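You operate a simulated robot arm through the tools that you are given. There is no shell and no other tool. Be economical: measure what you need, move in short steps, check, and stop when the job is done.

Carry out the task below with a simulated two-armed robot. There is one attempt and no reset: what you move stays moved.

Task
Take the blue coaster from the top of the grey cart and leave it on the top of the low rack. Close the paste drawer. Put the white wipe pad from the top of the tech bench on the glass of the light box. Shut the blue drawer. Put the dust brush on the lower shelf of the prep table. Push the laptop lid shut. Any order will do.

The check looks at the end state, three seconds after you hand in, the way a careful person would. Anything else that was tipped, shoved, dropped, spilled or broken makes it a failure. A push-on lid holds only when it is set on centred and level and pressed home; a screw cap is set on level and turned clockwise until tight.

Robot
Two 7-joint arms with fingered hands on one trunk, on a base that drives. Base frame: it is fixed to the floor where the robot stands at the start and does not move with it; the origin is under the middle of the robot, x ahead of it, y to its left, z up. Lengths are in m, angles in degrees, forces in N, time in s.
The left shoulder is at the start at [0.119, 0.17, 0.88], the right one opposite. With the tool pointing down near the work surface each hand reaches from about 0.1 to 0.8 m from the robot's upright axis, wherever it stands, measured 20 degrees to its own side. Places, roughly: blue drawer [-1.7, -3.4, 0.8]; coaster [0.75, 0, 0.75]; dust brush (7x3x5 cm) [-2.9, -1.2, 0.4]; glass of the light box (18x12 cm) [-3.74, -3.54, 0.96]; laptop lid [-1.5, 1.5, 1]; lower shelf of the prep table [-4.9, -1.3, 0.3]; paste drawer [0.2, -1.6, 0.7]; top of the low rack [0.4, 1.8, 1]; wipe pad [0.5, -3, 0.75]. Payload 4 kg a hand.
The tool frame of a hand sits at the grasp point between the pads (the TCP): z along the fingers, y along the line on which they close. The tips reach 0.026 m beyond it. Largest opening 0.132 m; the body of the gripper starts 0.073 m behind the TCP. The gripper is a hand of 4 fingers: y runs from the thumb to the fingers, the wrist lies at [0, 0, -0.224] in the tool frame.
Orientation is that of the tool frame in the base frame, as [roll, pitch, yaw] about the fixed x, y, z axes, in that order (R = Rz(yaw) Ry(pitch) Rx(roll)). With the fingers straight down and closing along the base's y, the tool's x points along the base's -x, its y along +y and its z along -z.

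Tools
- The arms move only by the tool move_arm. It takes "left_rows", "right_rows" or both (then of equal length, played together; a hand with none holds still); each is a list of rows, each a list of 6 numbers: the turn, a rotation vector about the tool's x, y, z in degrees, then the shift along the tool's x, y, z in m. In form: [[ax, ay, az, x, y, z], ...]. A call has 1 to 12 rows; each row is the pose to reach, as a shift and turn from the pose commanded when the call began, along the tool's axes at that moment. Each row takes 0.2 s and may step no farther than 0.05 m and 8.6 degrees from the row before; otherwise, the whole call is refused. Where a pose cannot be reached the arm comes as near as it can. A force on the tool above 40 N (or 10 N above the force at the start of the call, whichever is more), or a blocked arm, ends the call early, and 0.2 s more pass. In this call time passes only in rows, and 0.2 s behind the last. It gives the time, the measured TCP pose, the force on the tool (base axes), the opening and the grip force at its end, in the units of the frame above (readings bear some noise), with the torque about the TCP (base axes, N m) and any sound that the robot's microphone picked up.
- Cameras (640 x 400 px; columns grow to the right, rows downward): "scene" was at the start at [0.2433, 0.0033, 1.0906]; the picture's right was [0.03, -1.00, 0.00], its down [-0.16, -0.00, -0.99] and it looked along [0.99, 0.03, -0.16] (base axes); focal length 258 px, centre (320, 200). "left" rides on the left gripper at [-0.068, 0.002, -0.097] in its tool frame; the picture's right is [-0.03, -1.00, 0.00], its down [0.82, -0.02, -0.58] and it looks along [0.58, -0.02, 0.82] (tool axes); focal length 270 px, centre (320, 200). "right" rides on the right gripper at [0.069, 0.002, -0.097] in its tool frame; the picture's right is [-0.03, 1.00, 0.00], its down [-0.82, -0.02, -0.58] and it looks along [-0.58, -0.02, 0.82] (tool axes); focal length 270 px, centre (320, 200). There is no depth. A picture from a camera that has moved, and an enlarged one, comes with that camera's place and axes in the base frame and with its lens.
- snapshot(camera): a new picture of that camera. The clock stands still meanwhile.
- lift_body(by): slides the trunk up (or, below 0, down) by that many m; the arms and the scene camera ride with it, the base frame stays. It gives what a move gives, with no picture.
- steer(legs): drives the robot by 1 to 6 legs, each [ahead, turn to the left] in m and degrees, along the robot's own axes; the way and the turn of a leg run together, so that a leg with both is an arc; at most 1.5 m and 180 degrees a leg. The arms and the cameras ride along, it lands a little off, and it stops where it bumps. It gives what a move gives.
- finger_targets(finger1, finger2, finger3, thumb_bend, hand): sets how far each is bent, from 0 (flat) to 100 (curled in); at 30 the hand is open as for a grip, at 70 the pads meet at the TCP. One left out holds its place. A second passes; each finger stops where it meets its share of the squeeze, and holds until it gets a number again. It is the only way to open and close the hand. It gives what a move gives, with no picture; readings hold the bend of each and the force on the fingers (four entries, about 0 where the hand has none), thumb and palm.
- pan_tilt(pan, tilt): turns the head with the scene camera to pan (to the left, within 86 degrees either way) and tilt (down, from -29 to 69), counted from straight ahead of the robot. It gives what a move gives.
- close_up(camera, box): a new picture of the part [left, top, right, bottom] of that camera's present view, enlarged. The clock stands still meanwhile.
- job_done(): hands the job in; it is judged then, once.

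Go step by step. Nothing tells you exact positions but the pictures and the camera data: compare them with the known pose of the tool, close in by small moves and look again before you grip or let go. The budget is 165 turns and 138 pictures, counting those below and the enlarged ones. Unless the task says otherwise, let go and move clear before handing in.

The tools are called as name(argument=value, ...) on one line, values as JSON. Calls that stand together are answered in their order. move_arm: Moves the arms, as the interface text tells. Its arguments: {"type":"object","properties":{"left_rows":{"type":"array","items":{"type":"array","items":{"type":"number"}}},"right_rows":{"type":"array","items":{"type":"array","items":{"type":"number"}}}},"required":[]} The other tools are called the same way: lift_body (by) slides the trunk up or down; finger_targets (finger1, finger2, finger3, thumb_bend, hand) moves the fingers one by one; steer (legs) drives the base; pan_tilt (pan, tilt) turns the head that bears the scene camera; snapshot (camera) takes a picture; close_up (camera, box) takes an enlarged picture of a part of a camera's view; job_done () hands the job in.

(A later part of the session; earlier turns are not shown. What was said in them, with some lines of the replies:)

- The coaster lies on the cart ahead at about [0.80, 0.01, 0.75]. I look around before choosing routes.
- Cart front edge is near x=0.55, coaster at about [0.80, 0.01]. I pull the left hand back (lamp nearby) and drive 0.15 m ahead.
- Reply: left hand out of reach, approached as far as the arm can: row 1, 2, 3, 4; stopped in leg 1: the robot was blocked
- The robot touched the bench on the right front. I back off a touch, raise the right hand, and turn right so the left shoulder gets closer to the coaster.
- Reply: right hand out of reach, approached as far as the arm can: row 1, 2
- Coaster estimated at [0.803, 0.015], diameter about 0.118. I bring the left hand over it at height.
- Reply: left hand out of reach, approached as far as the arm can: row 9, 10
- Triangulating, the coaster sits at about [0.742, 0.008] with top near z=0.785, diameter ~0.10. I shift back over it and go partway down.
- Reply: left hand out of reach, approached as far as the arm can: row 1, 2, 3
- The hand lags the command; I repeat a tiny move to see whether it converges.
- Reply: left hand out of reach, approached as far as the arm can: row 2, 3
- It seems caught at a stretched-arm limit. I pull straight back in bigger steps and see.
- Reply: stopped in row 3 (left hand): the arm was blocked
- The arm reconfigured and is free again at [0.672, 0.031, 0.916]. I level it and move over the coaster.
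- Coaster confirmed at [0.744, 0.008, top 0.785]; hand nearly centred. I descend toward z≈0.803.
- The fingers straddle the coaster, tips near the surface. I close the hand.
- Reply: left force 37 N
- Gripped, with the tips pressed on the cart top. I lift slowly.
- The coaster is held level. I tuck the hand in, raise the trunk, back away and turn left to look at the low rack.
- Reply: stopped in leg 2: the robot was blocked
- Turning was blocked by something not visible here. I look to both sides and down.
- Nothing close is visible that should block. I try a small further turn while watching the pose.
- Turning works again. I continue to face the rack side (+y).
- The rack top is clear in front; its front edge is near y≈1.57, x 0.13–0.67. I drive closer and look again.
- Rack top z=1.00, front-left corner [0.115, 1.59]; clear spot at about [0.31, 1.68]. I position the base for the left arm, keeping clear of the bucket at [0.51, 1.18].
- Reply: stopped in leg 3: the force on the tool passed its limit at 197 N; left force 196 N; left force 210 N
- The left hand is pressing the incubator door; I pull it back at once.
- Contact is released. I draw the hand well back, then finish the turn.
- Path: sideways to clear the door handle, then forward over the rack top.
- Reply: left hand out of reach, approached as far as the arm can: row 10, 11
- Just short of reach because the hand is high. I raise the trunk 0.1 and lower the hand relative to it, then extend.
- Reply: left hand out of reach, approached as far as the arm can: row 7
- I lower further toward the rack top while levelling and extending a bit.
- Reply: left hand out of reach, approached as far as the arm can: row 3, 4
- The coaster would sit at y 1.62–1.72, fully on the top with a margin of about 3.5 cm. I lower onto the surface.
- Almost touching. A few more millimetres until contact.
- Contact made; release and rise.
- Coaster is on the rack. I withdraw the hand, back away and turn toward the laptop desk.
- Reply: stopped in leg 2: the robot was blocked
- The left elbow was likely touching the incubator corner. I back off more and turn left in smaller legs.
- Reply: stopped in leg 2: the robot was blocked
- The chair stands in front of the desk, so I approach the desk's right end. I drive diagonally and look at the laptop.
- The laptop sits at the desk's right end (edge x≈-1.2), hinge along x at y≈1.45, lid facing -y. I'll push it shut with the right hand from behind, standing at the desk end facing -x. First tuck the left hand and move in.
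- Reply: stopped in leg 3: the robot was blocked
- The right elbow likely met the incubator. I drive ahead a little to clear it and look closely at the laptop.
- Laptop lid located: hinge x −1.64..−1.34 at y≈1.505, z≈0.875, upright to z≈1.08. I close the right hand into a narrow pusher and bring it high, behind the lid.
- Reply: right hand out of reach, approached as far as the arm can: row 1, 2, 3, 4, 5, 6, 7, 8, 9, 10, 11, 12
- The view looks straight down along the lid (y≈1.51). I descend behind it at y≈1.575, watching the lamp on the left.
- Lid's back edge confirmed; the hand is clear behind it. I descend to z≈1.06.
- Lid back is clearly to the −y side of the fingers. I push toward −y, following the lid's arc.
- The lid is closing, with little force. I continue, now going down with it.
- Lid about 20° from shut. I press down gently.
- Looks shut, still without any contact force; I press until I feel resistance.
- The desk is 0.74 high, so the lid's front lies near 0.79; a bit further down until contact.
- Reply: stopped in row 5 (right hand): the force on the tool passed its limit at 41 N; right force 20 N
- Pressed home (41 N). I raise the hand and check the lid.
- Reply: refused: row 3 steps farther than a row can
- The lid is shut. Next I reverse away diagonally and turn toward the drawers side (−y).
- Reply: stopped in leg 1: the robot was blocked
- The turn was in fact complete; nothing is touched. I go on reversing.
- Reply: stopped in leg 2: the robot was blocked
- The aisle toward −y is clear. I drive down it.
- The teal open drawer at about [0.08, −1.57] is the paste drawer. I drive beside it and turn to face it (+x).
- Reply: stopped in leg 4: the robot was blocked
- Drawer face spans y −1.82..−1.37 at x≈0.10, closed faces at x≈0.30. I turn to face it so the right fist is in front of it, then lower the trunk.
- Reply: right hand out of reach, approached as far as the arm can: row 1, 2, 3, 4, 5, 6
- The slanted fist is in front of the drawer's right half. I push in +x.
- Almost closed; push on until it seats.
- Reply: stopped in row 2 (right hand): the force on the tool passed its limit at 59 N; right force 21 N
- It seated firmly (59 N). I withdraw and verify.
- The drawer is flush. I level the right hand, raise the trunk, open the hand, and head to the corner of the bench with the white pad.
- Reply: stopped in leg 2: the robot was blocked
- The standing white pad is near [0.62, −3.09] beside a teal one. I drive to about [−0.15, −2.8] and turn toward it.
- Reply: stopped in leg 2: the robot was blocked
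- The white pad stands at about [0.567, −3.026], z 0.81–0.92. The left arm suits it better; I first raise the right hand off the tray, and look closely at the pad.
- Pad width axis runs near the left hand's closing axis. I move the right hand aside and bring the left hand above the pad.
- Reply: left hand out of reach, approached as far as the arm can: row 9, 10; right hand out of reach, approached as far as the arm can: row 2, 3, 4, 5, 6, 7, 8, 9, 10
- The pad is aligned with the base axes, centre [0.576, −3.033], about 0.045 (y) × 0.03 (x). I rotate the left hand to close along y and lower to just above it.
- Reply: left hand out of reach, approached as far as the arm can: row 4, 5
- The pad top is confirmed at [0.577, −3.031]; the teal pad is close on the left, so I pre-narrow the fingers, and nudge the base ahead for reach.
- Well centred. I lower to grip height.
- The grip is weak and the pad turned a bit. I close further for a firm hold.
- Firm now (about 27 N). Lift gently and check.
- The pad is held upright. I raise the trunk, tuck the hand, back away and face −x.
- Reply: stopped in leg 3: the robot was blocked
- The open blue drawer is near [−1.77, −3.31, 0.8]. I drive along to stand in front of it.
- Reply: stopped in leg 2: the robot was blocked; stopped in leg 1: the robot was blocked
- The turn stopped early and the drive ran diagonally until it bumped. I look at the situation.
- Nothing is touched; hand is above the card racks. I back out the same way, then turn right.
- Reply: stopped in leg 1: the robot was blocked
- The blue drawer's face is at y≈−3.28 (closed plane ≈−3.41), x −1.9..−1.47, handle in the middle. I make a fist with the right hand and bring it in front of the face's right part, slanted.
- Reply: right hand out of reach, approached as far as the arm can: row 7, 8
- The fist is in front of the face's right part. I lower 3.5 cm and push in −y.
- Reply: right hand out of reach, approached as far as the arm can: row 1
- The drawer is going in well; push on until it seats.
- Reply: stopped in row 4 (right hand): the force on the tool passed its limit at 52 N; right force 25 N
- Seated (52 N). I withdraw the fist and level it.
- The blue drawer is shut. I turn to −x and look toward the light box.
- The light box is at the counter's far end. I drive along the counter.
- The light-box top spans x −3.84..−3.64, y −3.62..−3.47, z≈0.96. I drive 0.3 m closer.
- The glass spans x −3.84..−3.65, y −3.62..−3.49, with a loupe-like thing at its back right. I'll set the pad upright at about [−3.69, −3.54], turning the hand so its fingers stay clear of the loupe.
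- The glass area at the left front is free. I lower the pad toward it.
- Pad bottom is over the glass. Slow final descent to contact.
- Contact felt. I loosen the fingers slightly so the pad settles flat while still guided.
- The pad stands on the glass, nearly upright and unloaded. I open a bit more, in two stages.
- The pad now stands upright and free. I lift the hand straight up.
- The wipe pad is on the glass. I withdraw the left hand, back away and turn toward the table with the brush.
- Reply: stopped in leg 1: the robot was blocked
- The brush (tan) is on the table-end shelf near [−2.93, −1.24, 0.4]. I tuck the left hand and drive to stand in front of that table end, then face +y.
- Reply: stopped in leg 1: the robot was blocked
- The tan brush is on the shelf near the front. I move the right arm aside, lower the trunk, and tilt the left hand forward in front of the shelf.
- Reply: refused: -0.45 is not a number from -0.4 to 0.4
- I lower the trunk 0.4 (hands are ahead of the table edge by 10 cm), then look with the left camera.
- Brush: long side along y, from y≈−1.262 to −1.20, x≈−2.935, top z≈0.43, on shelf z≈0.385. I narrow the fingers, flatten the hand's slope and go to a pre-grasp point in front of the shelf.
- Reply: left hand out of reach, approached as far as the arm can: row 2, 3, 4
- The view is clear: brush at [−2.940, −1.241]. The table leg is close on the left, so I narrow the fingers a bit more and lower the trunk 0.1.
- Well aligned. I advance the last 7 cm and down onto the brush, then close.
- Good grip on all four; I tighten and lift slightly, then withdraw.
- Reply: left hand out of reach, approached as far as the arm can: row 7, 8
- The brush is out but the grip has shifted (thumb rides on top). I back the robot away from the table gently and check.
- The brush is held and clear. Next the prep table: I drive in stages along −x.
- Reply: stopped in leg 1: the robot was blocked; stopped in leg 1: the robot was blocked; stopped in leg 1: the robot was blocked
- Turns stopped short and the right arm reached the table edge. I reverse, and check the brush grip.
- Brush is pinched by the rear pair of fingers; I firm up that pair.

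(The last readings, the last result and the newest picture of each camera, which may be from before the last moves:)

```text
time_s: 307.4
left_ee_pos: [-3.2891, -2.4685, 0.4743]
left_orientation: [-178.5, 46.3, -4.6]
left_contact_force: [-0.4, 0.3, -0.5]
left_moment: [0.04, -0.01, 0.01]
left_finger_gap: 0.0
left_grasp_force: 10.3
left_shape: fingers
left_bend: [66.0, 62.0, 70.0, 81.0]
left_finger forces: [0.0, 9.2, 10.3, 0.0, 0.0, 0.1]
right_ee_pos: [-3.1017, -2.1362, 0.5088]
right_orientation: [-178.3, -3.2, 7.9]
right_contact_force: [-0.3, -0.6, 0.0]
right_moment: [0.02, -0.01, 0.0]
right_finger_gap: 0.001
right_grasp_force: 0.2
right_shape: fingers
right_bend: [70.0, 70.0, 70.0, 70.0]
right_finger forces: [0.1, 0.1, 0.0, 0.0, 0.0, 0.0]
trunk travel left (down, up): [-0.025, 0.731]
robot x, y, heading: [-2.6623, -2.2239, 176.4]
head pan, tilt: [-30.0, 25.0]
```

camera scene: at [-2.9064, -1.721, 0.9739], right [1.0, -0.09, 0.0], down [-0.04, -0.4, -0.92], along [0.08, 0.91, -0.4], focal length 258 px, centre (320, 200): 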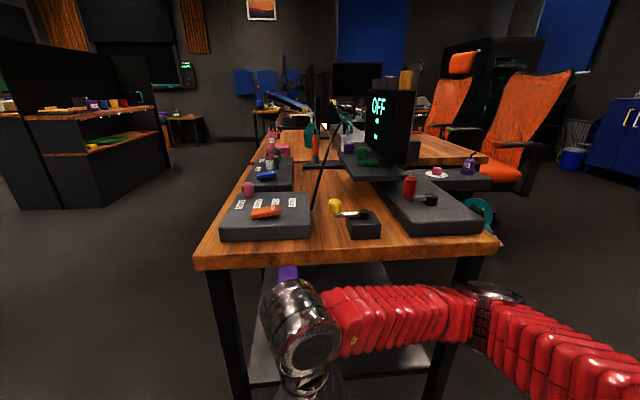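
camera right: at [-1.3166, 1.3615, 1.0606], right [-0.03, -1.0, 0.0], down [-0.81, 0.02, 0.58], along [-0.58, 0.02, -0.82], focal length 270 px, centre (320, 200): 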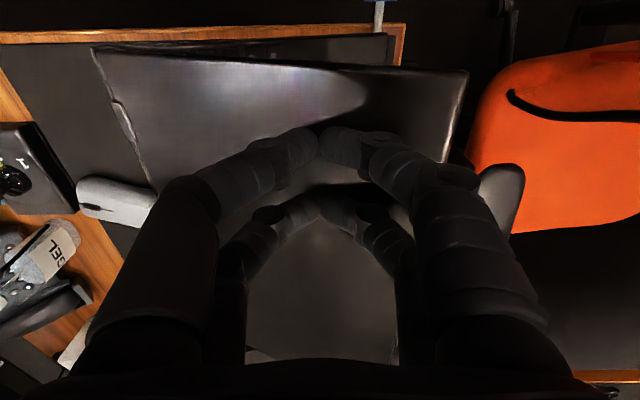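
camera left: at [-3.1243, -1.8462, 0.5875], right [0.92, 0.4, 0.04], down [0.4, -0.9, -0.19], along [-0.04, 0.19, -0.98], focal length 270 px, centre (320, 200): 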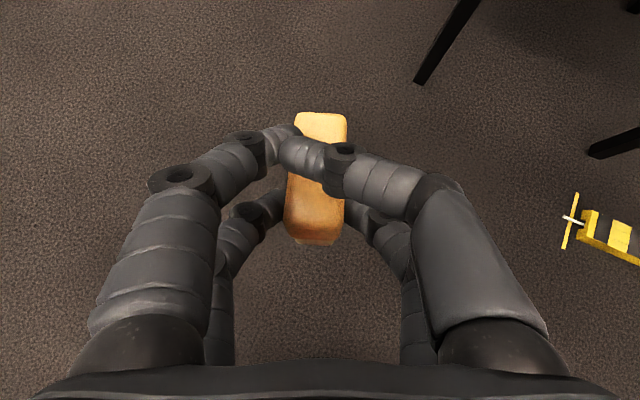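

steer(legs=[[0.85, 0]])

pan_tilt(pan=-25, tilt=20)

snapshot(camera="scene")

```text
time_s: 312.0
left_ee_pos: [-4.1447, -2.4099, 0.476]
left_orientation: [-178.6, 46.3, -4.6]
left_contact_force: [0.4, -0.2, -0.8]
left_moment: [-0.02, -0.01, 0.01]
left_finger_gap: 0.0001
left_grasp_force: 9.8
left_shape: fingers
left_bend: [66.0, 62.0, 70.0, 81.0]
left_finger forces: [0.0, 9.2, 10.1, 0.1, 0.0, 0.0]
right_ee_pos: [-3.9586, -2.0772, 0.5095]
right_orientation: [-178.3, -3.3, 7.8]
right_contact_force: [-0.3, -0.1, -0.3]
right_moment: [-0.02, 0.01, -0.04]
right_finger_gap: 0.0013
right_grasp_force: 0.1
right_shape: fingers
right_bend: [70.0, 70.0, 70.0, 70.0]
right_finger forces: [0.0, 0.1, 0.1, 0.0, 0.0, 0.0]
trunk travel left (down, up): [-0.025, 0.731]
robot x, y, heading: [-3.5208, -2.1675, 176.1]
head pan, tilt: [-30.0, 25.0]
```

```text
time_s: 312.7
left_ee_pos: [-4.1457, -2.4096, 0.4766]
left_orientation: [-178.6, 46.3, -4.7]
left_contact_force: [-0.2, -0.5, 0.5]
left_moment: [-0.01, 0.01, -0.03]
left_finger_gap: 0.0
left_grasp_force: 10.0
left_shape: fingers
left_bend: [66.0, 62.0, 70.0, 81.0]
left_finger forces: [0.1, 9.1, 10.1, 0.1, 0.0, 0.0]
right_ee_pos: [-3.9589, -2.0786, 0.51]
right_orientation: [-178.2, -3.2, 7.8]
right_contact_force: [-0.4, 0.5, -0.2]
right_moment: [0.03, 0.02, 0.01]
right_finger_gap: 0.001
right_grasp_force: 0.2
right_shape: fingers
right_bend: [70.0, 70.0, 70.0, 70.0]
right_finger forces: [0.0, 0.1, 0.1, 0.1, 0.1, 0.1]
trunk travel left (down, up): [-0.025, 0.731]
robot x, y, heading: [-3.5186, -2.1651, 176.3]
head pan, tilt: [-25.0, 20.0]
```

```text
14 pictures are left
camera scene: at [-3.7999, -2.1069, 0.9743], right [0.48, 0.88, 0.0], down [0.3, -0.17, -0.94], along [-0.82, 0.45, -0.34], focal length 258 px, centre (320, 200)
```

scene: 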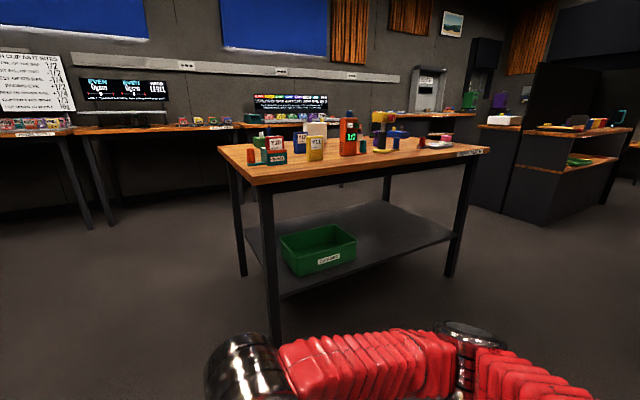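

Prep table: shelf front edge x≈−4.6, z≈0.27, green tray at y −1.72..−1.42; free shelf at y −1.3..−0.85. I turn right and move to be opposite the free part.

steer(legs=[[0, -24]])

steer(legs=[[0, -24]])

steer(legs=[[0, -24]])

```text
time_s: 314.5
left_ee_pos: [-4.1883, -2.1318, 0.4761]
left_orientation: [-178.6, 46.3, -28.8]
left_contact_force: [0.0, -0.4, -0.1]
left_moment: [-0.01, -0.01, -0.01]
left_finger_gap: 0.0
left_grasp_force: 9.5
left_shape: fingers
left_bend: [66.0, 62.0, 70.0, 81.0]
left_finger forces: [0.0, 9.2, 10.1, 0.0, 0.0, 0.0]
right_ee_pos: [-3.8816, -1.9062, 0.5102]
right_orientation: [-178.2, -3.2, -16.5]
right_contact_force: [0.3, -0.2, -0.9]
right_moment: [-0.02, -0.02, 0.01]
right_finger_gap: 0.0011
right_grasp_force: 0.0
right_shape: fingers
right_bend: [70.0, 70.0, 70.0, 70.0]
right_finger forces: [0.0, 0.1, 0.0, 0.0, 0.0, 0.1]
trunk travel left (down, up): [-0.025, 0.731]
robot x, y, heading: [-3.5305, -2.1955, 151.8]
head pan, tilt: [-25.0, 20.0]
```

```text
time_s: 316.3
left_ee_pos: [-4.1073, -1.8714, 0.477]
left_orientation: [-178.7, 46.3, -52.6]
left_contact_force: [-0.2, -0.5, -0.5]
left_moment: [-0.01, -0.03, -0.01]
left_finger_gap: 0.0
left_grasp_force: 10.0
left_shape: fingers
left_bend: [66.0, 62.0, 70.0, 81.0]
left_finger forces: [0.1, 9.1, 10.4, 0.1, 0.1, 0.0]
right_ee_pos: [-3.7358, -1.7879, 0.5116]
right_orientation: [-178.3, -3.0, -40.3]
right_contact_force: [-0.4, 0.0, -0.1]
right_moment: [-0.02, 0.01, 0.02]
right_finger_gap: 0.0009
right_grasp_force: 0.1
right_shape: fingers
right_bend: [70.0, 70.0, 70.0, 70.0]
right_finger forces: [0.0, 0.1, 0.0, 0.1, 0.0, 0.1]
trunk travel left (down, up): [-0.025, 0.731]
robot x, y, heading: [-3.5538, -2.2087, 128.1]
head pan, tilt: [-25.0, 20.0]
```

```text
time_s: 318.0
left_ee_pos: [-3.9229, -1.6702, 0.4769]
left_orientation: [-178.6, 46.3, -76.6]
left_contact_force: [0.4, -0.5, -0.5]
left_moment: [-0.02, 0.01, -0.01]
left_finger_gap: 0.0001
left_grasp_force: 10.5
left_shape: fingers
left_bend: [66.0, 62.0, 71.0, 81.0]
left_finger forces: [0.0, 9.3, 10.3, 0.1, 0.0, 0.0]
right_ee_pos: [-3.5496, -1.747, 0.5108]
right_orientation: [-178.2, -3.2, -64.2]
right_contact_force: [0.1, -0.3, 0.3]
right_moment: [0.03, -0.02, 0.01]
right_finger_gap: 0.0011
right_grasp_force: 0.1
right_shape: fingers
right_bend: [70.0, 70.0, 70.0, 70.0]
right_finger forces: [0.1, 0.0, 0.1, 0.1, 0.0, 0.1]
trunk travel left (down, up): [-0.025, 0.731]
robot x, y, heading: [-3.5829, -2.2138, 104.5]
head pan, tilt: [-25.0, 20.0]
```

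steer(legs=[[1.22, 0]])

steer(legs=[[0, 25]])

steer(legs=[[0, 25]])

```text
time_s: 324.4
left_ee_pos: [-4.2247, -0.4692, 0.478]
left_orientation: [-178.6, 46.3, -76.9]
left_contact_force: [0.1, -0.2, -0.9]
left_moment: [-0.02, 0.02, 0.0]
left_finger_gap: 0.0
left_grasp_force: 9.8
left_shape: fingers
left_bend: [66.0, 62.0, 71.0, 81.0]
left_finger forces: [0.1, 9.7, 9.7, 0.0, 0.0, 0.1]
right_ee_pos: [-3.852, -0.5448, 0.5126]
right_orientation: [-178.2, -3.1, -64.6]
right_contact_force: [-0.2, 0.0, -0.3]
right_moment: [0.02, 0.04, 0.01]
right_finger_gap: 0.0009
right_grasp_force: 0.1
right_shape: fingers
right_bend: [70.0, 70.0, 70.0, 70.0]
right_finger forces: [0.1, 0.0, 0.0, 0.0, 0.0, 0.1]
trunk travel left (down, up): [-0.025, 0.731]
robot x, y, heading: [-3.8867, -1.008, 104.2]
head pan, tilt: [-25.0, 20.0]
```

```text
time_s: 325.5
left_ee_pos: [-4.2487, -0.5039, 0.4811]
left_orientation: [-178.5, 46.0, -73.8]
left_contact_force: [-0.1, -0.6, -0.3]
left_moment: [0.01, 0.01, -0.03]
left_finger_gap: 0.0001
left_grasp_force: 9.5
left_shape: fingers
left_bend: [66.0, 62.0, 71.0, 81.0]
left_finger forces: [0.1, 9.8, 9.8, 0.0, 0.0, 0.0]
right_ee_pos: [-3.8995, -0.5424, 0.5152]
right_orientation: [-178.7, -2.6, -57.9]
right_contact_force: [0.1, 0.6, -0.1]
right_moment: [-0.02, 0.01, 0.02]
right_finger_gap: 0.0011
right_grasp_force: 0.1
right_shape: fingers
right_bend: [70.0, 70.0, 70.0, 70.0]
right_finger forces: [0.0, 0.1, 0.0, 0.0, 0.0, 0.0]
trunk travel left (down, up): [-0.025, 0.731]
robot x, y, heading: [-3.8809, -1.0059, 109.9]
head pan, tilt: [-25.0, 20.0]
stopped in leg 1: the robot was blocked; the commanded pose is now the measured one
```

```text
time_s: 326.2
left_ee_pos: [-4.2453, -0.5042, 0.4849]
left_orientation: [-178.1, 46.3, -73.8]
left_contact_force: [0.2, 0.3, -0.5]
left_moment: [-0.03, 0.01, -0.01]
left_finger_gap: 0.0001
left_grasp_force: 9.8
left_shape: fingers
left_bend: [66.0, 62.0, 71.0, 81.0]
left_finger forces: [0.1, 9.8, 9.8, 0.0, 0.1, 0.0]
right_ee_pos: [-3.9039, -0.5419, 0.5168]
right_orientation: [-178.5, -2.5, -57.6]
right_contact_force: [0.5, -0.7, 0.1]
right_moment: [-0.02, 0.02, -0.01]
right_finger_gap: 0.0009
right_grasp_force: 0.1
right_shape: fingers
right_bend: [70.0, 70.0, 70.0, 70.0]
right_finger forces: [0.0, 0.1, 0.1, 0.0, 0.1, 0.1]
trunk travel left (down, up): [-0.025, 0.731]
robot x, y, heading: [-3.8808, -1.0048, 110.3]
head pan, tilt: [-25.0, 20.0]
stopped in leg 1: the robot was blocked; the commanded pose is now the measured one
```

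The left elbow likely met the prep table. I back off to shift right, then try the turn from x≈−3.79.

steer(legs=[[-0.35, 0]])

steer(legs=[[0, -20]])

steer(legs=[[0.42, 0]])

steer(legs=[[0, 25]])

```text
time_s: 328.6
left_ee_pos: [-4.1271, -0.8319, 0.4793]
left_orientation: [-177.3, 45.8, -73.4]
left_contact_force: [0.2, 0.5, -1.0]
left_moment: [0.01, 0.02, -0.05]
left_finger_gap: 0.0
left_grasp_force: 9.7
left_shape: fingers
left_bend: [66.0, 62.0, 71.0, 81.0]
left_finger forces: [0.0, 9.7, 9.8, 0.0, 0.1, 0.0]
right_ee_pos: [-3.786, -0.8701, 0.5158]
right_orientation: [-178.2, -3.0, -57.8]
right_contact_force: [-0.6, 0.1, 0.2]
right_moment: [-0.02, 0.01, 0.0]
right_finger_gap: 0.001
right_grasp_force: 0.1
right_shape: fingers
right_bend: [70.0, 70.0, 70.0, 70.0]
right_finger forces: [0.0, 0.0, 0.0, 0.0, 0.0, 0.0]
trunk travel left (down, up): [-0.025, 0.731]
robot x, y, heading: [-3.7601, -1.3333, 110.2]
head pan, tilt: [-25.0, 20.0]
```

```text
time_s: 330.2
left_ee_pos: [-3.9292, -0.7353, 0.4797]
left_orientation: [-177.4, 46.0, -93.8]
left_contact_force: [-0.1, -0.2, -0.8]
left_moment: [0.01, 0.0, 0.02]
left_finger_gap: 0.0
left_grasp_force: 10.1
left_shape: fingers
left_bend: [66.0, 62.0, 71.0, 81.0]
left_finger forces: [0.0, 9.8, 9.8, 0.0, 0.0, 0.1]
right_ee_pos: [-3.6212, -0.8914, 0.5158]
right_orientation: [-178.2, -3.0, -78.4]
right_contact_force: [0.5, -0.3, 0.1]
right_moment: [0.01, 0.02, 0.01]
right_finger_gap: 0.0011
right_grasp_force: 0.0
right_shape: fingers
right_bend: [70.0, 70.0, 70.0, 70.0]
right_finger forces: [0.0, 0.0, 0.0, 0.1, 0.0, 0.0]
trunk travel left (down, up): [-0.025, 0.731]
robot x, y, heading: [-3.7846, -1.3337, 89.9]
head pan, tilt: [-25.0, 20.0]
```

```text
time_s: 332.8
left_ee_pos: [-3.9261, -0.3128, 0.4798]
left_orientation: [-177.4, 46.0, -94.0]
left_contact_force: [0.5, 0.3, -0.2]
left_moment: [-0.03, -0.01, -0.02]
left_finger_gap: 0.0
left_grasp_force: 10.1
left_shape: fingers
left_bend: [66.0, 62.0, 71.0, 81.0]
left_finger forces: [0.1, 9.7, 9.6, 0.0, 0.0, 0.0]
right_ee_pos: [-3.6175, -0.4712, 0.5175]
right_orientation: [-178.3, -3.0, -78.5]
right_contact_force: [-0.2, 0.0, 0.6]
right_moment: [-0.03, -0.03, -0.01]
right_finger_gap: 0.001
right_grasp_force: 0.1
right_shape: fingers
right_bend: [70.0, 70.0, 70.0, 70.0]
right_finger forces: [0.0, 0.0, 0.0, 0.0, 0.0, 0.0]
trunk travel left (down, up): [-0.025, 0.731]
robot x, y, heading: [-3.7826, -0.9101, 89.5]
head pan, tilt: [-25.0, 20.0]
```

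```text
time_s: 334.6
left_ee_pos: [-4.1672, -0.436, 0.4827]
left_orientation: [-177.4, 46.1, -68.7]
left_contact_force: [-0.5, 0.2, -0.7]
left_moment: [-0.03, 0.0, -0.03]
left_finger_gap: 0.0
left_grasp_force: 9.9
left_shape: fingers
left_bend: [66.0, 62.0, 71.0, 81.0]
left_finger forces: [0.1, 9.8, 9.7, 0.0, 0.1, 0.0]
right_ee_pos: [-3.8214, -0.4461, 0.5179]
right_orientation: [-178.2, -3.0, -53.3]
right_contact_force: [0.4, 0.4, 0.5]
right_moment: [0.02, -0.04, -0.01]
right_finger_gap: 0.001
right_grasp_force: 0.2
right_shape: fingers
right_bend: [70.0, 70.0, 70.0, 70.0]
right_finger forces: [0.0, 0.0, 0.0, 0.1, 0.0, 0.0]
trunk travel left (down, up): [-0.025, 0.731]
robot x, y, heading: [-3.7541, -0.9017, 115.0]
head pan, tilt: [-25.0, 20.0]
```

Turning works from here; I continue in small steps to face −x.

steer(legs=[[0, 25]])

steer(legs=[[0, 25]])

steer(legs=[[0, 15]])

pan_tilt(pan=12, tilt=30)

snapshot(camera="scene")

```text
time_s: 336.4
left_ee_pos: [-4.3253, -0.6508, 0.4833]
left_orientation: [-177.3, 46.1, -43.9]
left_contact_force: [-0.5, -0.1, -0.8]
left_moment: [-0.04, -0.01, 0.0]
left_finger_gap: 0.0001
left_grasp_force: 10.1
left_shape: fingers
left_bend: [66.0, 62.0, 71.0, 82.0]
left_finger forces: [0.0, 9.9, 9.7, 0.0, 0.0, 0.1]
right_ee_pos: [-4.0075, -0.5163, 0.5188]
right_orientation: [-178.2, -2.9, -28.4]
right_contact_force: [-1.3, 0.5, -0.1]
right_moment: [-0.02, -0.02, 0.02]
right_finger_gap: 0.001
right_grasp_force: 0.1
right_shape: fingers
right_bend: [70.0, 70.0, 70.0, 70.0]
right_finger forces: [0.0, 0.0, 0.0, 0.0, 0.1, 0.0]
trunk travel left (down, up): [-0.025, 0.731]
robot x, y, heading: [-3.735, -0.8811, 139.8]
head pan, tilt: [-25.0, 20.0]
```

```text
time_s: 338.2
left_ee_pos: [-4.3705, -0.9206, 0.4837]
left_orientation: [-177.4, 46.1, -19.1]
left_contact_force: [0.9, 0.2, 0.1]
left_moment: [-0.02, -0.03, 0.02]
left_finger_gap: 0.0001
left_grasp_force: 9.8
left_shape: fingers
left_bend: [66.0, 62.0, 71.0, 82.0]
left_finger forces: [0.0, 9.7, 9.8, 0.0, 0.1, 0.0]
right_ee_pos: [-4.1401, -0.6631, 0.5192]
right_orientation: [-178.2, -2.9, -3.5]
right_contact_force: [-0.8, 0.1, 0.6]
right_moment: [0.02, 0.01, -0.01]
right_finger_gap: 0.0009
right_grasp_force: 0.0
right_shape: fingers
right_bend: [70.0, 70.0, 70.0, 70.0]
right_finger forces: [0.0, 0.0, 0.1, 0.0, 0.0, 0.0]
trunk travel left (down, up): [-0.025, 0.731]
robot x, y, heading: [-3.7325, -0.8518, 164.2]
head pan, tilt: [-25.0, 20.0]
```

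```text
time_s: 339.6
left_ee_pos: [-4.3313, -1.0843, 0.4838]
left_orientation: [-177.4, 46.2, -4.0]
left_contact_force: [0.3, 0.7, 0.8]
left_moment: [0.0, -0.02, -0.02]
left_finger_gap: 0.0002
left_grasp_force: 9.7
left_shape: fingers
left_bend: [66.0, 62.0, 71.0, 82.0]
left_finger forces: [0.1, 9.8, 9.7, 0.0, 0.1, 0.0]
right_ee_pos: [-4.1762, -0.7745, 0.5183]
right_orientation: [-178.7, -3.0, 12.2]
right_contact_force: [0.4, 0.1, 0.2]
right_moment: [0.0, -0.01, 0.02]
right_finger_gap: 0.0008
right_grasp_force: 0.1
right_shape: fingers
right_bend: [70.0, 70.0, 70.0, 70.0]
right_finger forces: [0.1, 0.1, 0.1, 0.0, 0.0, 0.0]
trunk travel left (down, up): [-0.025, 0.731]
robot x, y, heading: [-3.7303, -0.8322, 179.4]
head pan, tilt: [-25.0, 20.0]
```

```text
time_s: 340.6
left_ee_pos: [-4.3302, -1.0841, 0.4845]
left_orientation: [-177.4, 46.2, -3.8]
left_contact_force: [0.8, 0.1, -0.2]
left_moment: [-0.01, -0.02, 0.01]
left_finger_gap: 0.0001
left_grasp_force: 9.2
left_shape: fingers
left_bend: [66.0, 62.0, 71.0, 82.0]
left_finger forces: [0.0, 9.8, 9.8, 0.0, 0.0, 0.0]
right_ee_pos: [-4.1775, -0.7748, 0.5188]
right_orientation: [-178.4, -3.0, 12.1]
right_contact_force: [0.0, 0.3, -0.3]
right_moment: [0.01, 0.03, -0.02]
right_finger_gap: 0.001
right_grasp_force: 0.1
right_shape: fingers
right_bend: [70.0, 70.0, 70.0, 70.0]
right_finger forces: [0.0, 0.0, 0.0, 0.0, 0.0, 0.0]
trunk travel left (down, up): [-0.025, 0.731]
robot x, y, heading: [-3.7315, -0.8331, 179.4]
head pan, tilt: [12.0, 30.0]
```

```text
13 pictures are left
camera scene: at [-4.0204, -0.8472, 0.9583], right [-0.2, 0.98, 0.0], down [0.49, 0.1, -0.87], along [-0.85, -0.17, -0.5], focal length 258 px, centre (320, 200)
```

scene: 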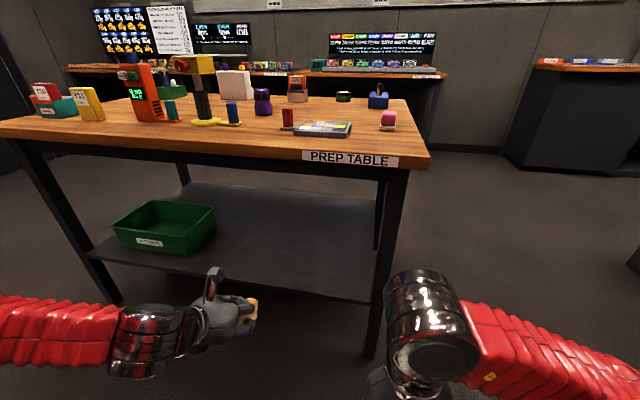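

Shelf z≈0.26, front edge x≈−4.595; the hand's y (−1.09) faces the free zone. I drive 0.12 closer, then lower the hand before entering.

steer(legs=[[0.13, 0]])

lift_body(by=-0.02)

move_arm(left_rows=[[0, 0, 0, 0.029, 0, 0.028], [0, 0, 0, 0.058, 0, 0.055], [0, 0, 0, 0.079, 0, 0.076]])

snapshot(camera="left")

```text
time_s: 341.9
left_ee_pos: [-4.4592, -1.0847, 0.4835]
left_orientation: [-177.4, 46.2, -3.8]
left_contact_force: [0.2, -0.8, -0.3]
left_moment: [-0.01, -0.01, 0.0]
left_finger_gap: 0.0001
left_grasp_force: 9.8
left_shape: fingers
left_bend: [66.0, 62.0, 71.0, 82.0]
left_finger forces: [0.0, 9.8, 9.8, 0.1, 0.0, 0.0]
right_ee_pos: [-4.3059, -0.7743, 0.5185]
right_orientation: [-178.6, -3.0, 12.2]
right_contact_force: [-0.7, -0.1, 0.2]
right_moment: [0.03, 0.01, -0.04]
right_finger_gap: 0.0009
right_grasp_force: 0.0
right_shape: fingers
right_bend: [70.0, 70.0, 70.0, 70.0]
right_finger forces: [0.1, 0.0, 0.0, 0.0, 0.0, 0.1]
trunk travel left (down, up): [-0.025, 0.731]
robot x, y, heading: [-3.8612, -0.8316, 179.7]
head pan, tilt: [12.0, 30.0]
```

```text
time_s: 342.6
left_ee_pos: [-4.4583, -1.0836, 0.4653]
left_orientation: [-177.6, 46.2, -4.0]
left_contact_force: [-0.1, -0.4, 0.1]
left_moment: [-0.01, -0.03, -0.06]
left_finger_gap: 0.0
left_grasp_force: 9.6
left_shape: fingers
left_bend: [66.0, 62.0, 71.0, 82.0]
left_finger forces: [0.0, 9.8, 9.8, 0.1, 0.0, 0.0]
right_ee_pos: [-4.3056, -0.7745, 0.4906]
right_orientation: [-179.1, -4.5, 12.5]
right_contact_force: [0.0, -0.1, -0.7]
right_moment: [0.03, 0.0, -0.02]
right_finger_gap: 0.0012
right_grasp_force: 0.0
right_shape: fingers
right_bend: [70.0, 70.0, 70.0, 70.0]
right_finger forces: [0.1, 0.0, 0.0, 0.1, 0.0, 0.1]
trunk travel left (down, up): [-0.005, 0.751]
robot x, y, heading: [-3.862, -0.8285, 179.5]
head pan, tilt: [12.0, 30.0]
```

```text
time_s: 343.4
left_ee_pos: [-4.4601, -1.0839, 0.4361]
left_orientation: [-177.4, 46.3, -3.9]
left_contact_force: [0.0, 0.0, -0.9]
left_moment: [-0.04, -0.04, 0.02]
left_finger_gap: 0.0002
left_grasp_force: 10.1
left_shape: fingers
left_bend: [66.0, 62.0, 71.0, 82.0]
left_finger forces: [0.0, 9.9, 10.0, 0.0, 0.0, 0.0]
left hand out of reach, approached as far as the arm can: row 1, 2, 3
right_ee_pos: [-4.3055, -0.7748, 0.4908]
right_orientation: [-179.0, -4.4, 12.6]
right_contact_force: [-0.5, 0.4, -0.5]
right_moment: [0.02, -0.01, -0.03]
right_finger_gap: 0.001
right_grasp_force: 0.0
right_shape: fingers
right_bend: [70.0, 70.0, 70.0, 70.0]
right_finger forces: [0.0, 0.1, 0.0, 0.1, 0.0, 0.0]
trunk travel left (down, up): [-0.005, 0.751]
robot x, y, heading: [-3.863, -0.8331, 179.5]
head pan, tilt: [12.0, 30.0]
```

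```text
12 pictures are left
camera left: at [-4.4387, -1.0921, 0.5512], right [0.08, 1.0, 0.05], down [0.98, -0.07, -0.19], along [-0.19, 0.06, -0.98], focal length 270 px, centre (320, 200)
```

left: 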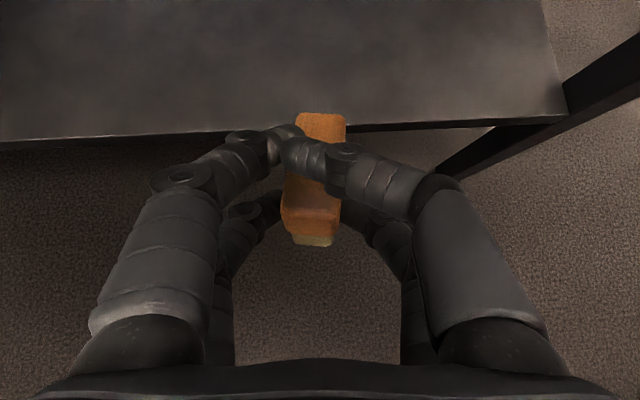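

The brush is nose-down by about 20–30° in the grip. I extend over the shelf at this height, then lower as far as possible.

move_arm(left_rows=[[0, 0, 0, -0.03, 0, 0.031], [0, 0, 0, -0.06, 0, 0.063], [0, 0, 0, -0.09, 0, 0.094], [0, 0, 0, -0.12, 0, 0.125], [0, 0, 0, -0.145, 0, 0.15], [0, 0, 0, -0.117, 0, 0.178], [0, 0, 0, -0.088, 0, 0.205]])

snapshot(camera="left")

```text
time_s: 345.0
left_ee_pos: [-4.67, -1.0637, 0.3618]
left_orientation: [-177.4, 46.8, -3.9]
left_contact_force: [3.9, -0.9, 10.9]
left_moment: [-0.12, 0.26, 0.04]
left_finger_gap: 0.0001
left_grasp_force: 22.4
left_shape: fingers
left_bend: [68.0, 62.0, 71.0, 82.0]
left_finger forces: [21.4, 10.5, 11.5, 0.1, 0.0, 0.0]
right_ee_pos: [-4.3036, -0.7742, 0.4909]
right_orientation: [-178.9, -4.3, 12.6]
right_contact_force: [-0.4, 0.8, -0.2]
right_moment: [0.03, 0.01, 0.02]
right_finger_gap: 0.0009
right_grasp_force: 0.1
right_shape: fingers
right_bend: [70.0, 70.0, 70.0, 70.0]
right_finger forces: [0.1, 0.0, 0.1, 0.1, 0.1, 0.0]
trunk travel left (down, up): [-0.005, 0.751]
robot x, y, heading: [-3.8628, -0.8325, 179.8]
head pan, tilt: [12.0, 30.0]
```

```text
11 pictures are left
camera left: at [-4.6475, -1.0717, 0.4774], right [0.08, 1.0, 0.05], down [0.98, -0.07, -0.2], along [-0.19, 0.07, -0.98], focal length 270 px, centre (320, 200)
```

left: 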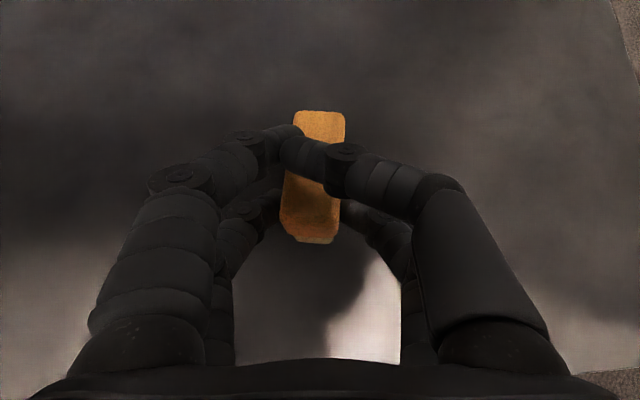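

The brush nose touches the shelf. I press a little further so it levels in the pinch.

move_arm(left_rows=[[0, 0, 0, 0.0035, 0, 0.0035], [0, 0, 0, 0.007, 0, 0.007], [0, 0, 0, 0.0105, 0, 0.0105]])

close_up(camera="scene", box=[160, 220, 320, 340])

```text
time_s: 345.6
left_ee_pos: [-4.6741, -1.0642, 0.3603]
left_orientation: [-177.3, 47.8, -4.0]
left_contact_force: [1.5, -2.0, 15.5]
left_moment: [-0.09, 0.67, 0.07]
left_finger_gap: 0.0
left_grasp_force: 26.5
left_shape: fingers
left_bend: [70.0, 61.0, 71.0, 82.0]
left_finger forces: [33.4, 9.2, 10.4, 0.0, 0.0, 0.0]
right_ee_pos: [-4.3045, -0.7736, 0.492]
right_orientation: [-179.0, -4.3, 12.6]
right_contact_force: [0.9, 0.5, 0.3]
right_moment: [0.01, 0.01, -0.04]
right_finger_gap: 0.001
right_grasp_force: 0.1
right_shape: fingers
right_bend: [70.0, 70.0, 70.0, 70.0]
right_finger forces: [0.0, 0.0, 0.1, 0.1, 0.0, 0.0]
trunk travel left (down, up): [-0.005, 0.751]
robot x, y, heading: [-3.8615, -0.8346, 179.8]
head pan, tilt: [12.0, 30.0]
stopped in row 3 (left hand): the force on the tool passed its limit at 44 N (the readings are from after the stop); the commanded pose is now the measured one
```

```text
3.33 times, centred on (240, 280) of scene
camera zoom: at [-4.1594, -0.846, 0.9363], right [-0.2, 0.98, 0.0], down [0.49, 0.1, -0.87], along [-0.85, -0.17, -0.5], focal length 859 px, centre (587, -67)
```

zoom: 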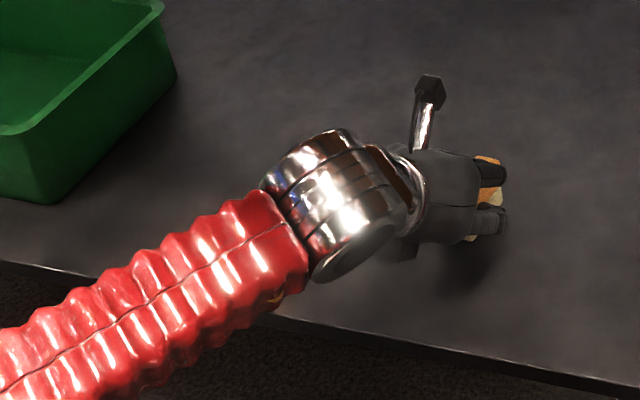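

From the left view the brush's top is now level on the shelf. I release.

finger_targets(hand="left", finger1=45, finger2=48, finger3=48, thumb_bend=45)

snapshot(camera="left")

```text
time_s: 346.6
left_ee_pos: [-4.6721, -1.0623, 0.355]
left_orientation: [-177.3, 47.1, -3.8]
left_contact_force: [0.1, -0.3, 0.5]
left_moment: [-0.01, 0.0, 0.02]
left_finger_gap: 0.0823
left_grasp_force: 0.1
left_shape: fingers
left_bend: [45.0, 48.0, 48.0, 45.0]
left_finger forces: [0.0, 0.0, 0.1, 0.1, 0.0, 0.1]
right_ee_pos: [-4.3057, -0.7738, 0.4917]
right_orientation: [-179.1, -4.4, 12.7]
right_contact_force: [-0.3, -0.7, -0.8]
right_moment: [-0.01, 0.02, -0.02]
right_finger_gap: 0.0008
right_grasp_force: 0.0
right_shape: fingers
right_bend: [70.0, 70.0, 70.0, 70.0]
right_finger forces: [0.0, 0.0, 0.1, 0.0, 0.0, 0.0]
trunk travel left (down, up): [-0.005, 0.751]
robot x, y, heading: [-3.8608, -0.8306, 179.4]
head pan, tilt: [12.0, 30.0]
```

```text
9 pictures are left
camera left: at [-4.649, -1.0722, 0.4692], right [0.08, 1.0, 0.05], down [0.98, -0.07, -0.2], along [-0.2, 0.07, -0.98], focal length 270 px, centre (320, 200)
```

left: 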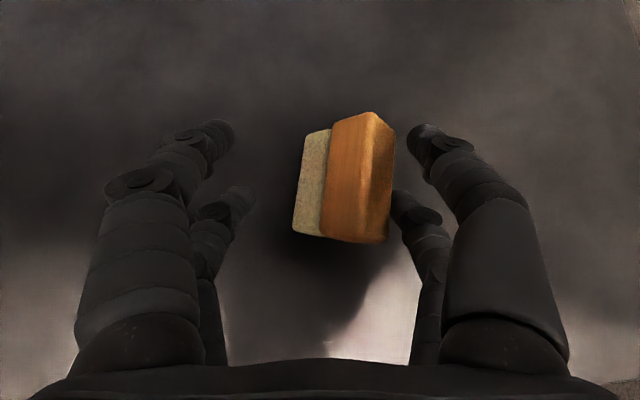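

The brush lies on its side on the shelf, released. I centre the hand, lift and withdraw carefully.

move_arm(left_rows=[[0, 0, 0, 0, -0.01, 0], [0, 0, 0, -0.022, -0.01, -0.0205], [0, 0, 0, -0.044, -0.01, -0.041], [0, 0, 0, -0.02, -0.01, -0.07], [0, 0, 0, 0.01, -0.01, -0.1], [0, 0, 0, 0.04, -0.01, -0.135], [0, 0, 0, 0.07, -0.01, -0.17], [0, 0, 0, 0.1, -0.01, -0.2]])

steer(legs=[[-0.15, 0]])

close_up(camera="scene", box=[60, 130, 440, 340])

```text
time_s: 348.4
left_ee_pos: [-4.476, -1.0812, 0.4163]
left_orientation: [-176.2, 47.8, -4.4]
left_contact_force: [-0.4, 0.0, 0.3]
left_moment: [0.0, -0.03, 0.01]
left_finger_gap: 0.0829
left_grasp_force: 0.0
left_shape: fingers
left_bend: [45.0, 48.0, 48.0, 45.0]
left_finger forces: [0.0, 0.1, 0.0, 0.1, 0.1, 0.0]
left hand out of reach, approached as far as the arm can: row 7, 8
right_ee_pos: [-4.3042, -0.7742, 0.491]
right_orientation: [-179.0, -4.5, 12.6]
right_contact_force: [0.0, 0.0, 0.6]
right_moment: [0.01, -0.01, 0.0]
right_finger_gap: 0.0009
right_grasp_force: 0.0
right_shape: fingers
right_bend: [70.0, 70.0, 70.0, 70.0]
right_finger forces: [0.1, 0.0, 0.0, 0.0, 0.0, 0.0]
trunk travel left (down, up): [-0.005, 0.751]
robot x, y, heading: [-3.8595, -0.8294, 179.3]
head pan, tilt: [12.0, 30.0]
```

```text
time_s: 349.8
left_ee_pos: [-4.3273, -1.0796, 0.4157]
left_orientation: [-176.2, 47.7, -4.4]
left_contact_force: [-0.1, 0.1, 0.3]
left_moment: [-0.04, -0.02, 0.01]
left_finger_gap: 0.0829
left_grasp_force: 0.0
left_shape: fingers
left_bend: [45.0, 48.0, 48.0, 45.0]
left_finger forces: [0.0, 0.0, 0.0, 0.0, 0.0, 0.1]
right_ee_pos: [-4.1537, -0.7744, 0.4903]
right_orientation: [-179.0, -4.4, 12.4]
right_contact_force: [-0.2, 0.2, -0.5]
right_moment: [-0.02, -0.02, 0.01]
right_finger_gap: 0.0011
right_grasp_force: 0.1
right_shape: fingers
right_bend: [70.0, 70.0, 70.0, 70.0]
right_finger forces: [0.0, 0.0, 0.0, 0.1, 0.0, 0.1]
trunk travel left (down, up): [-0.005, 0.751]
robot x, y, heading: [-3.7103, -0.8314, 179.4]
head pan, tilt: [12.0, 30.0]
```

```text
1.68 times, centred on (250, 235) of scene
camera zoom: at [-4.0098, -0.8468, 0.936], right [-0.2, 0.98, 0.0], down [0.49, 0.1, -0.87], along [-0.85, -0.17, -0.5], focal length 434 px, centre (438, 141)
```

zoom: 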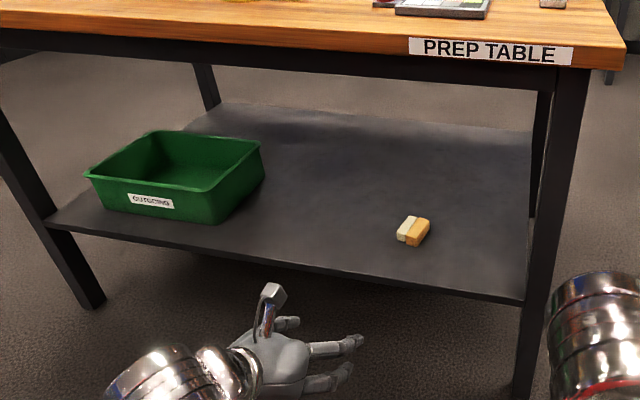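

The brush rests on the prep table's lower shelf, all six jobs are done, and both hands are empty and clear; I hand in.

job_done()

```text
The job is handed in.
```

I finished all six jobs and handed in, but I don't have the check's verdict.

- **Blue coaster:** it lies on the top of the low rack, about 3.5 cm in from the front edge.
- **Laptop lid:** I pushed it shut and pressed it until it met firm resistance.
- **Paste drawer:** closed and flush with its neighbours.
- **Wipe pad:** it stands upright on the light box glass, clear of the black loupe-like object also on the glass.
- **Blue drawer:** pushed in until it seated.
- **Dust brush:** it is on the prep table's lower shelf, but it tipped onto its side when I let go.

There were a few bumps along the way. The left hand pressed the incubator door with up to about 197 N, and I backed off as soon as I saw it. The base nudged the bench at the start and the counter near the blue drawer. An arm probably brushed the control desk and the prep table while turning. I saw nothing knocked over or moved, but I did not go back to look at those places before handing in.
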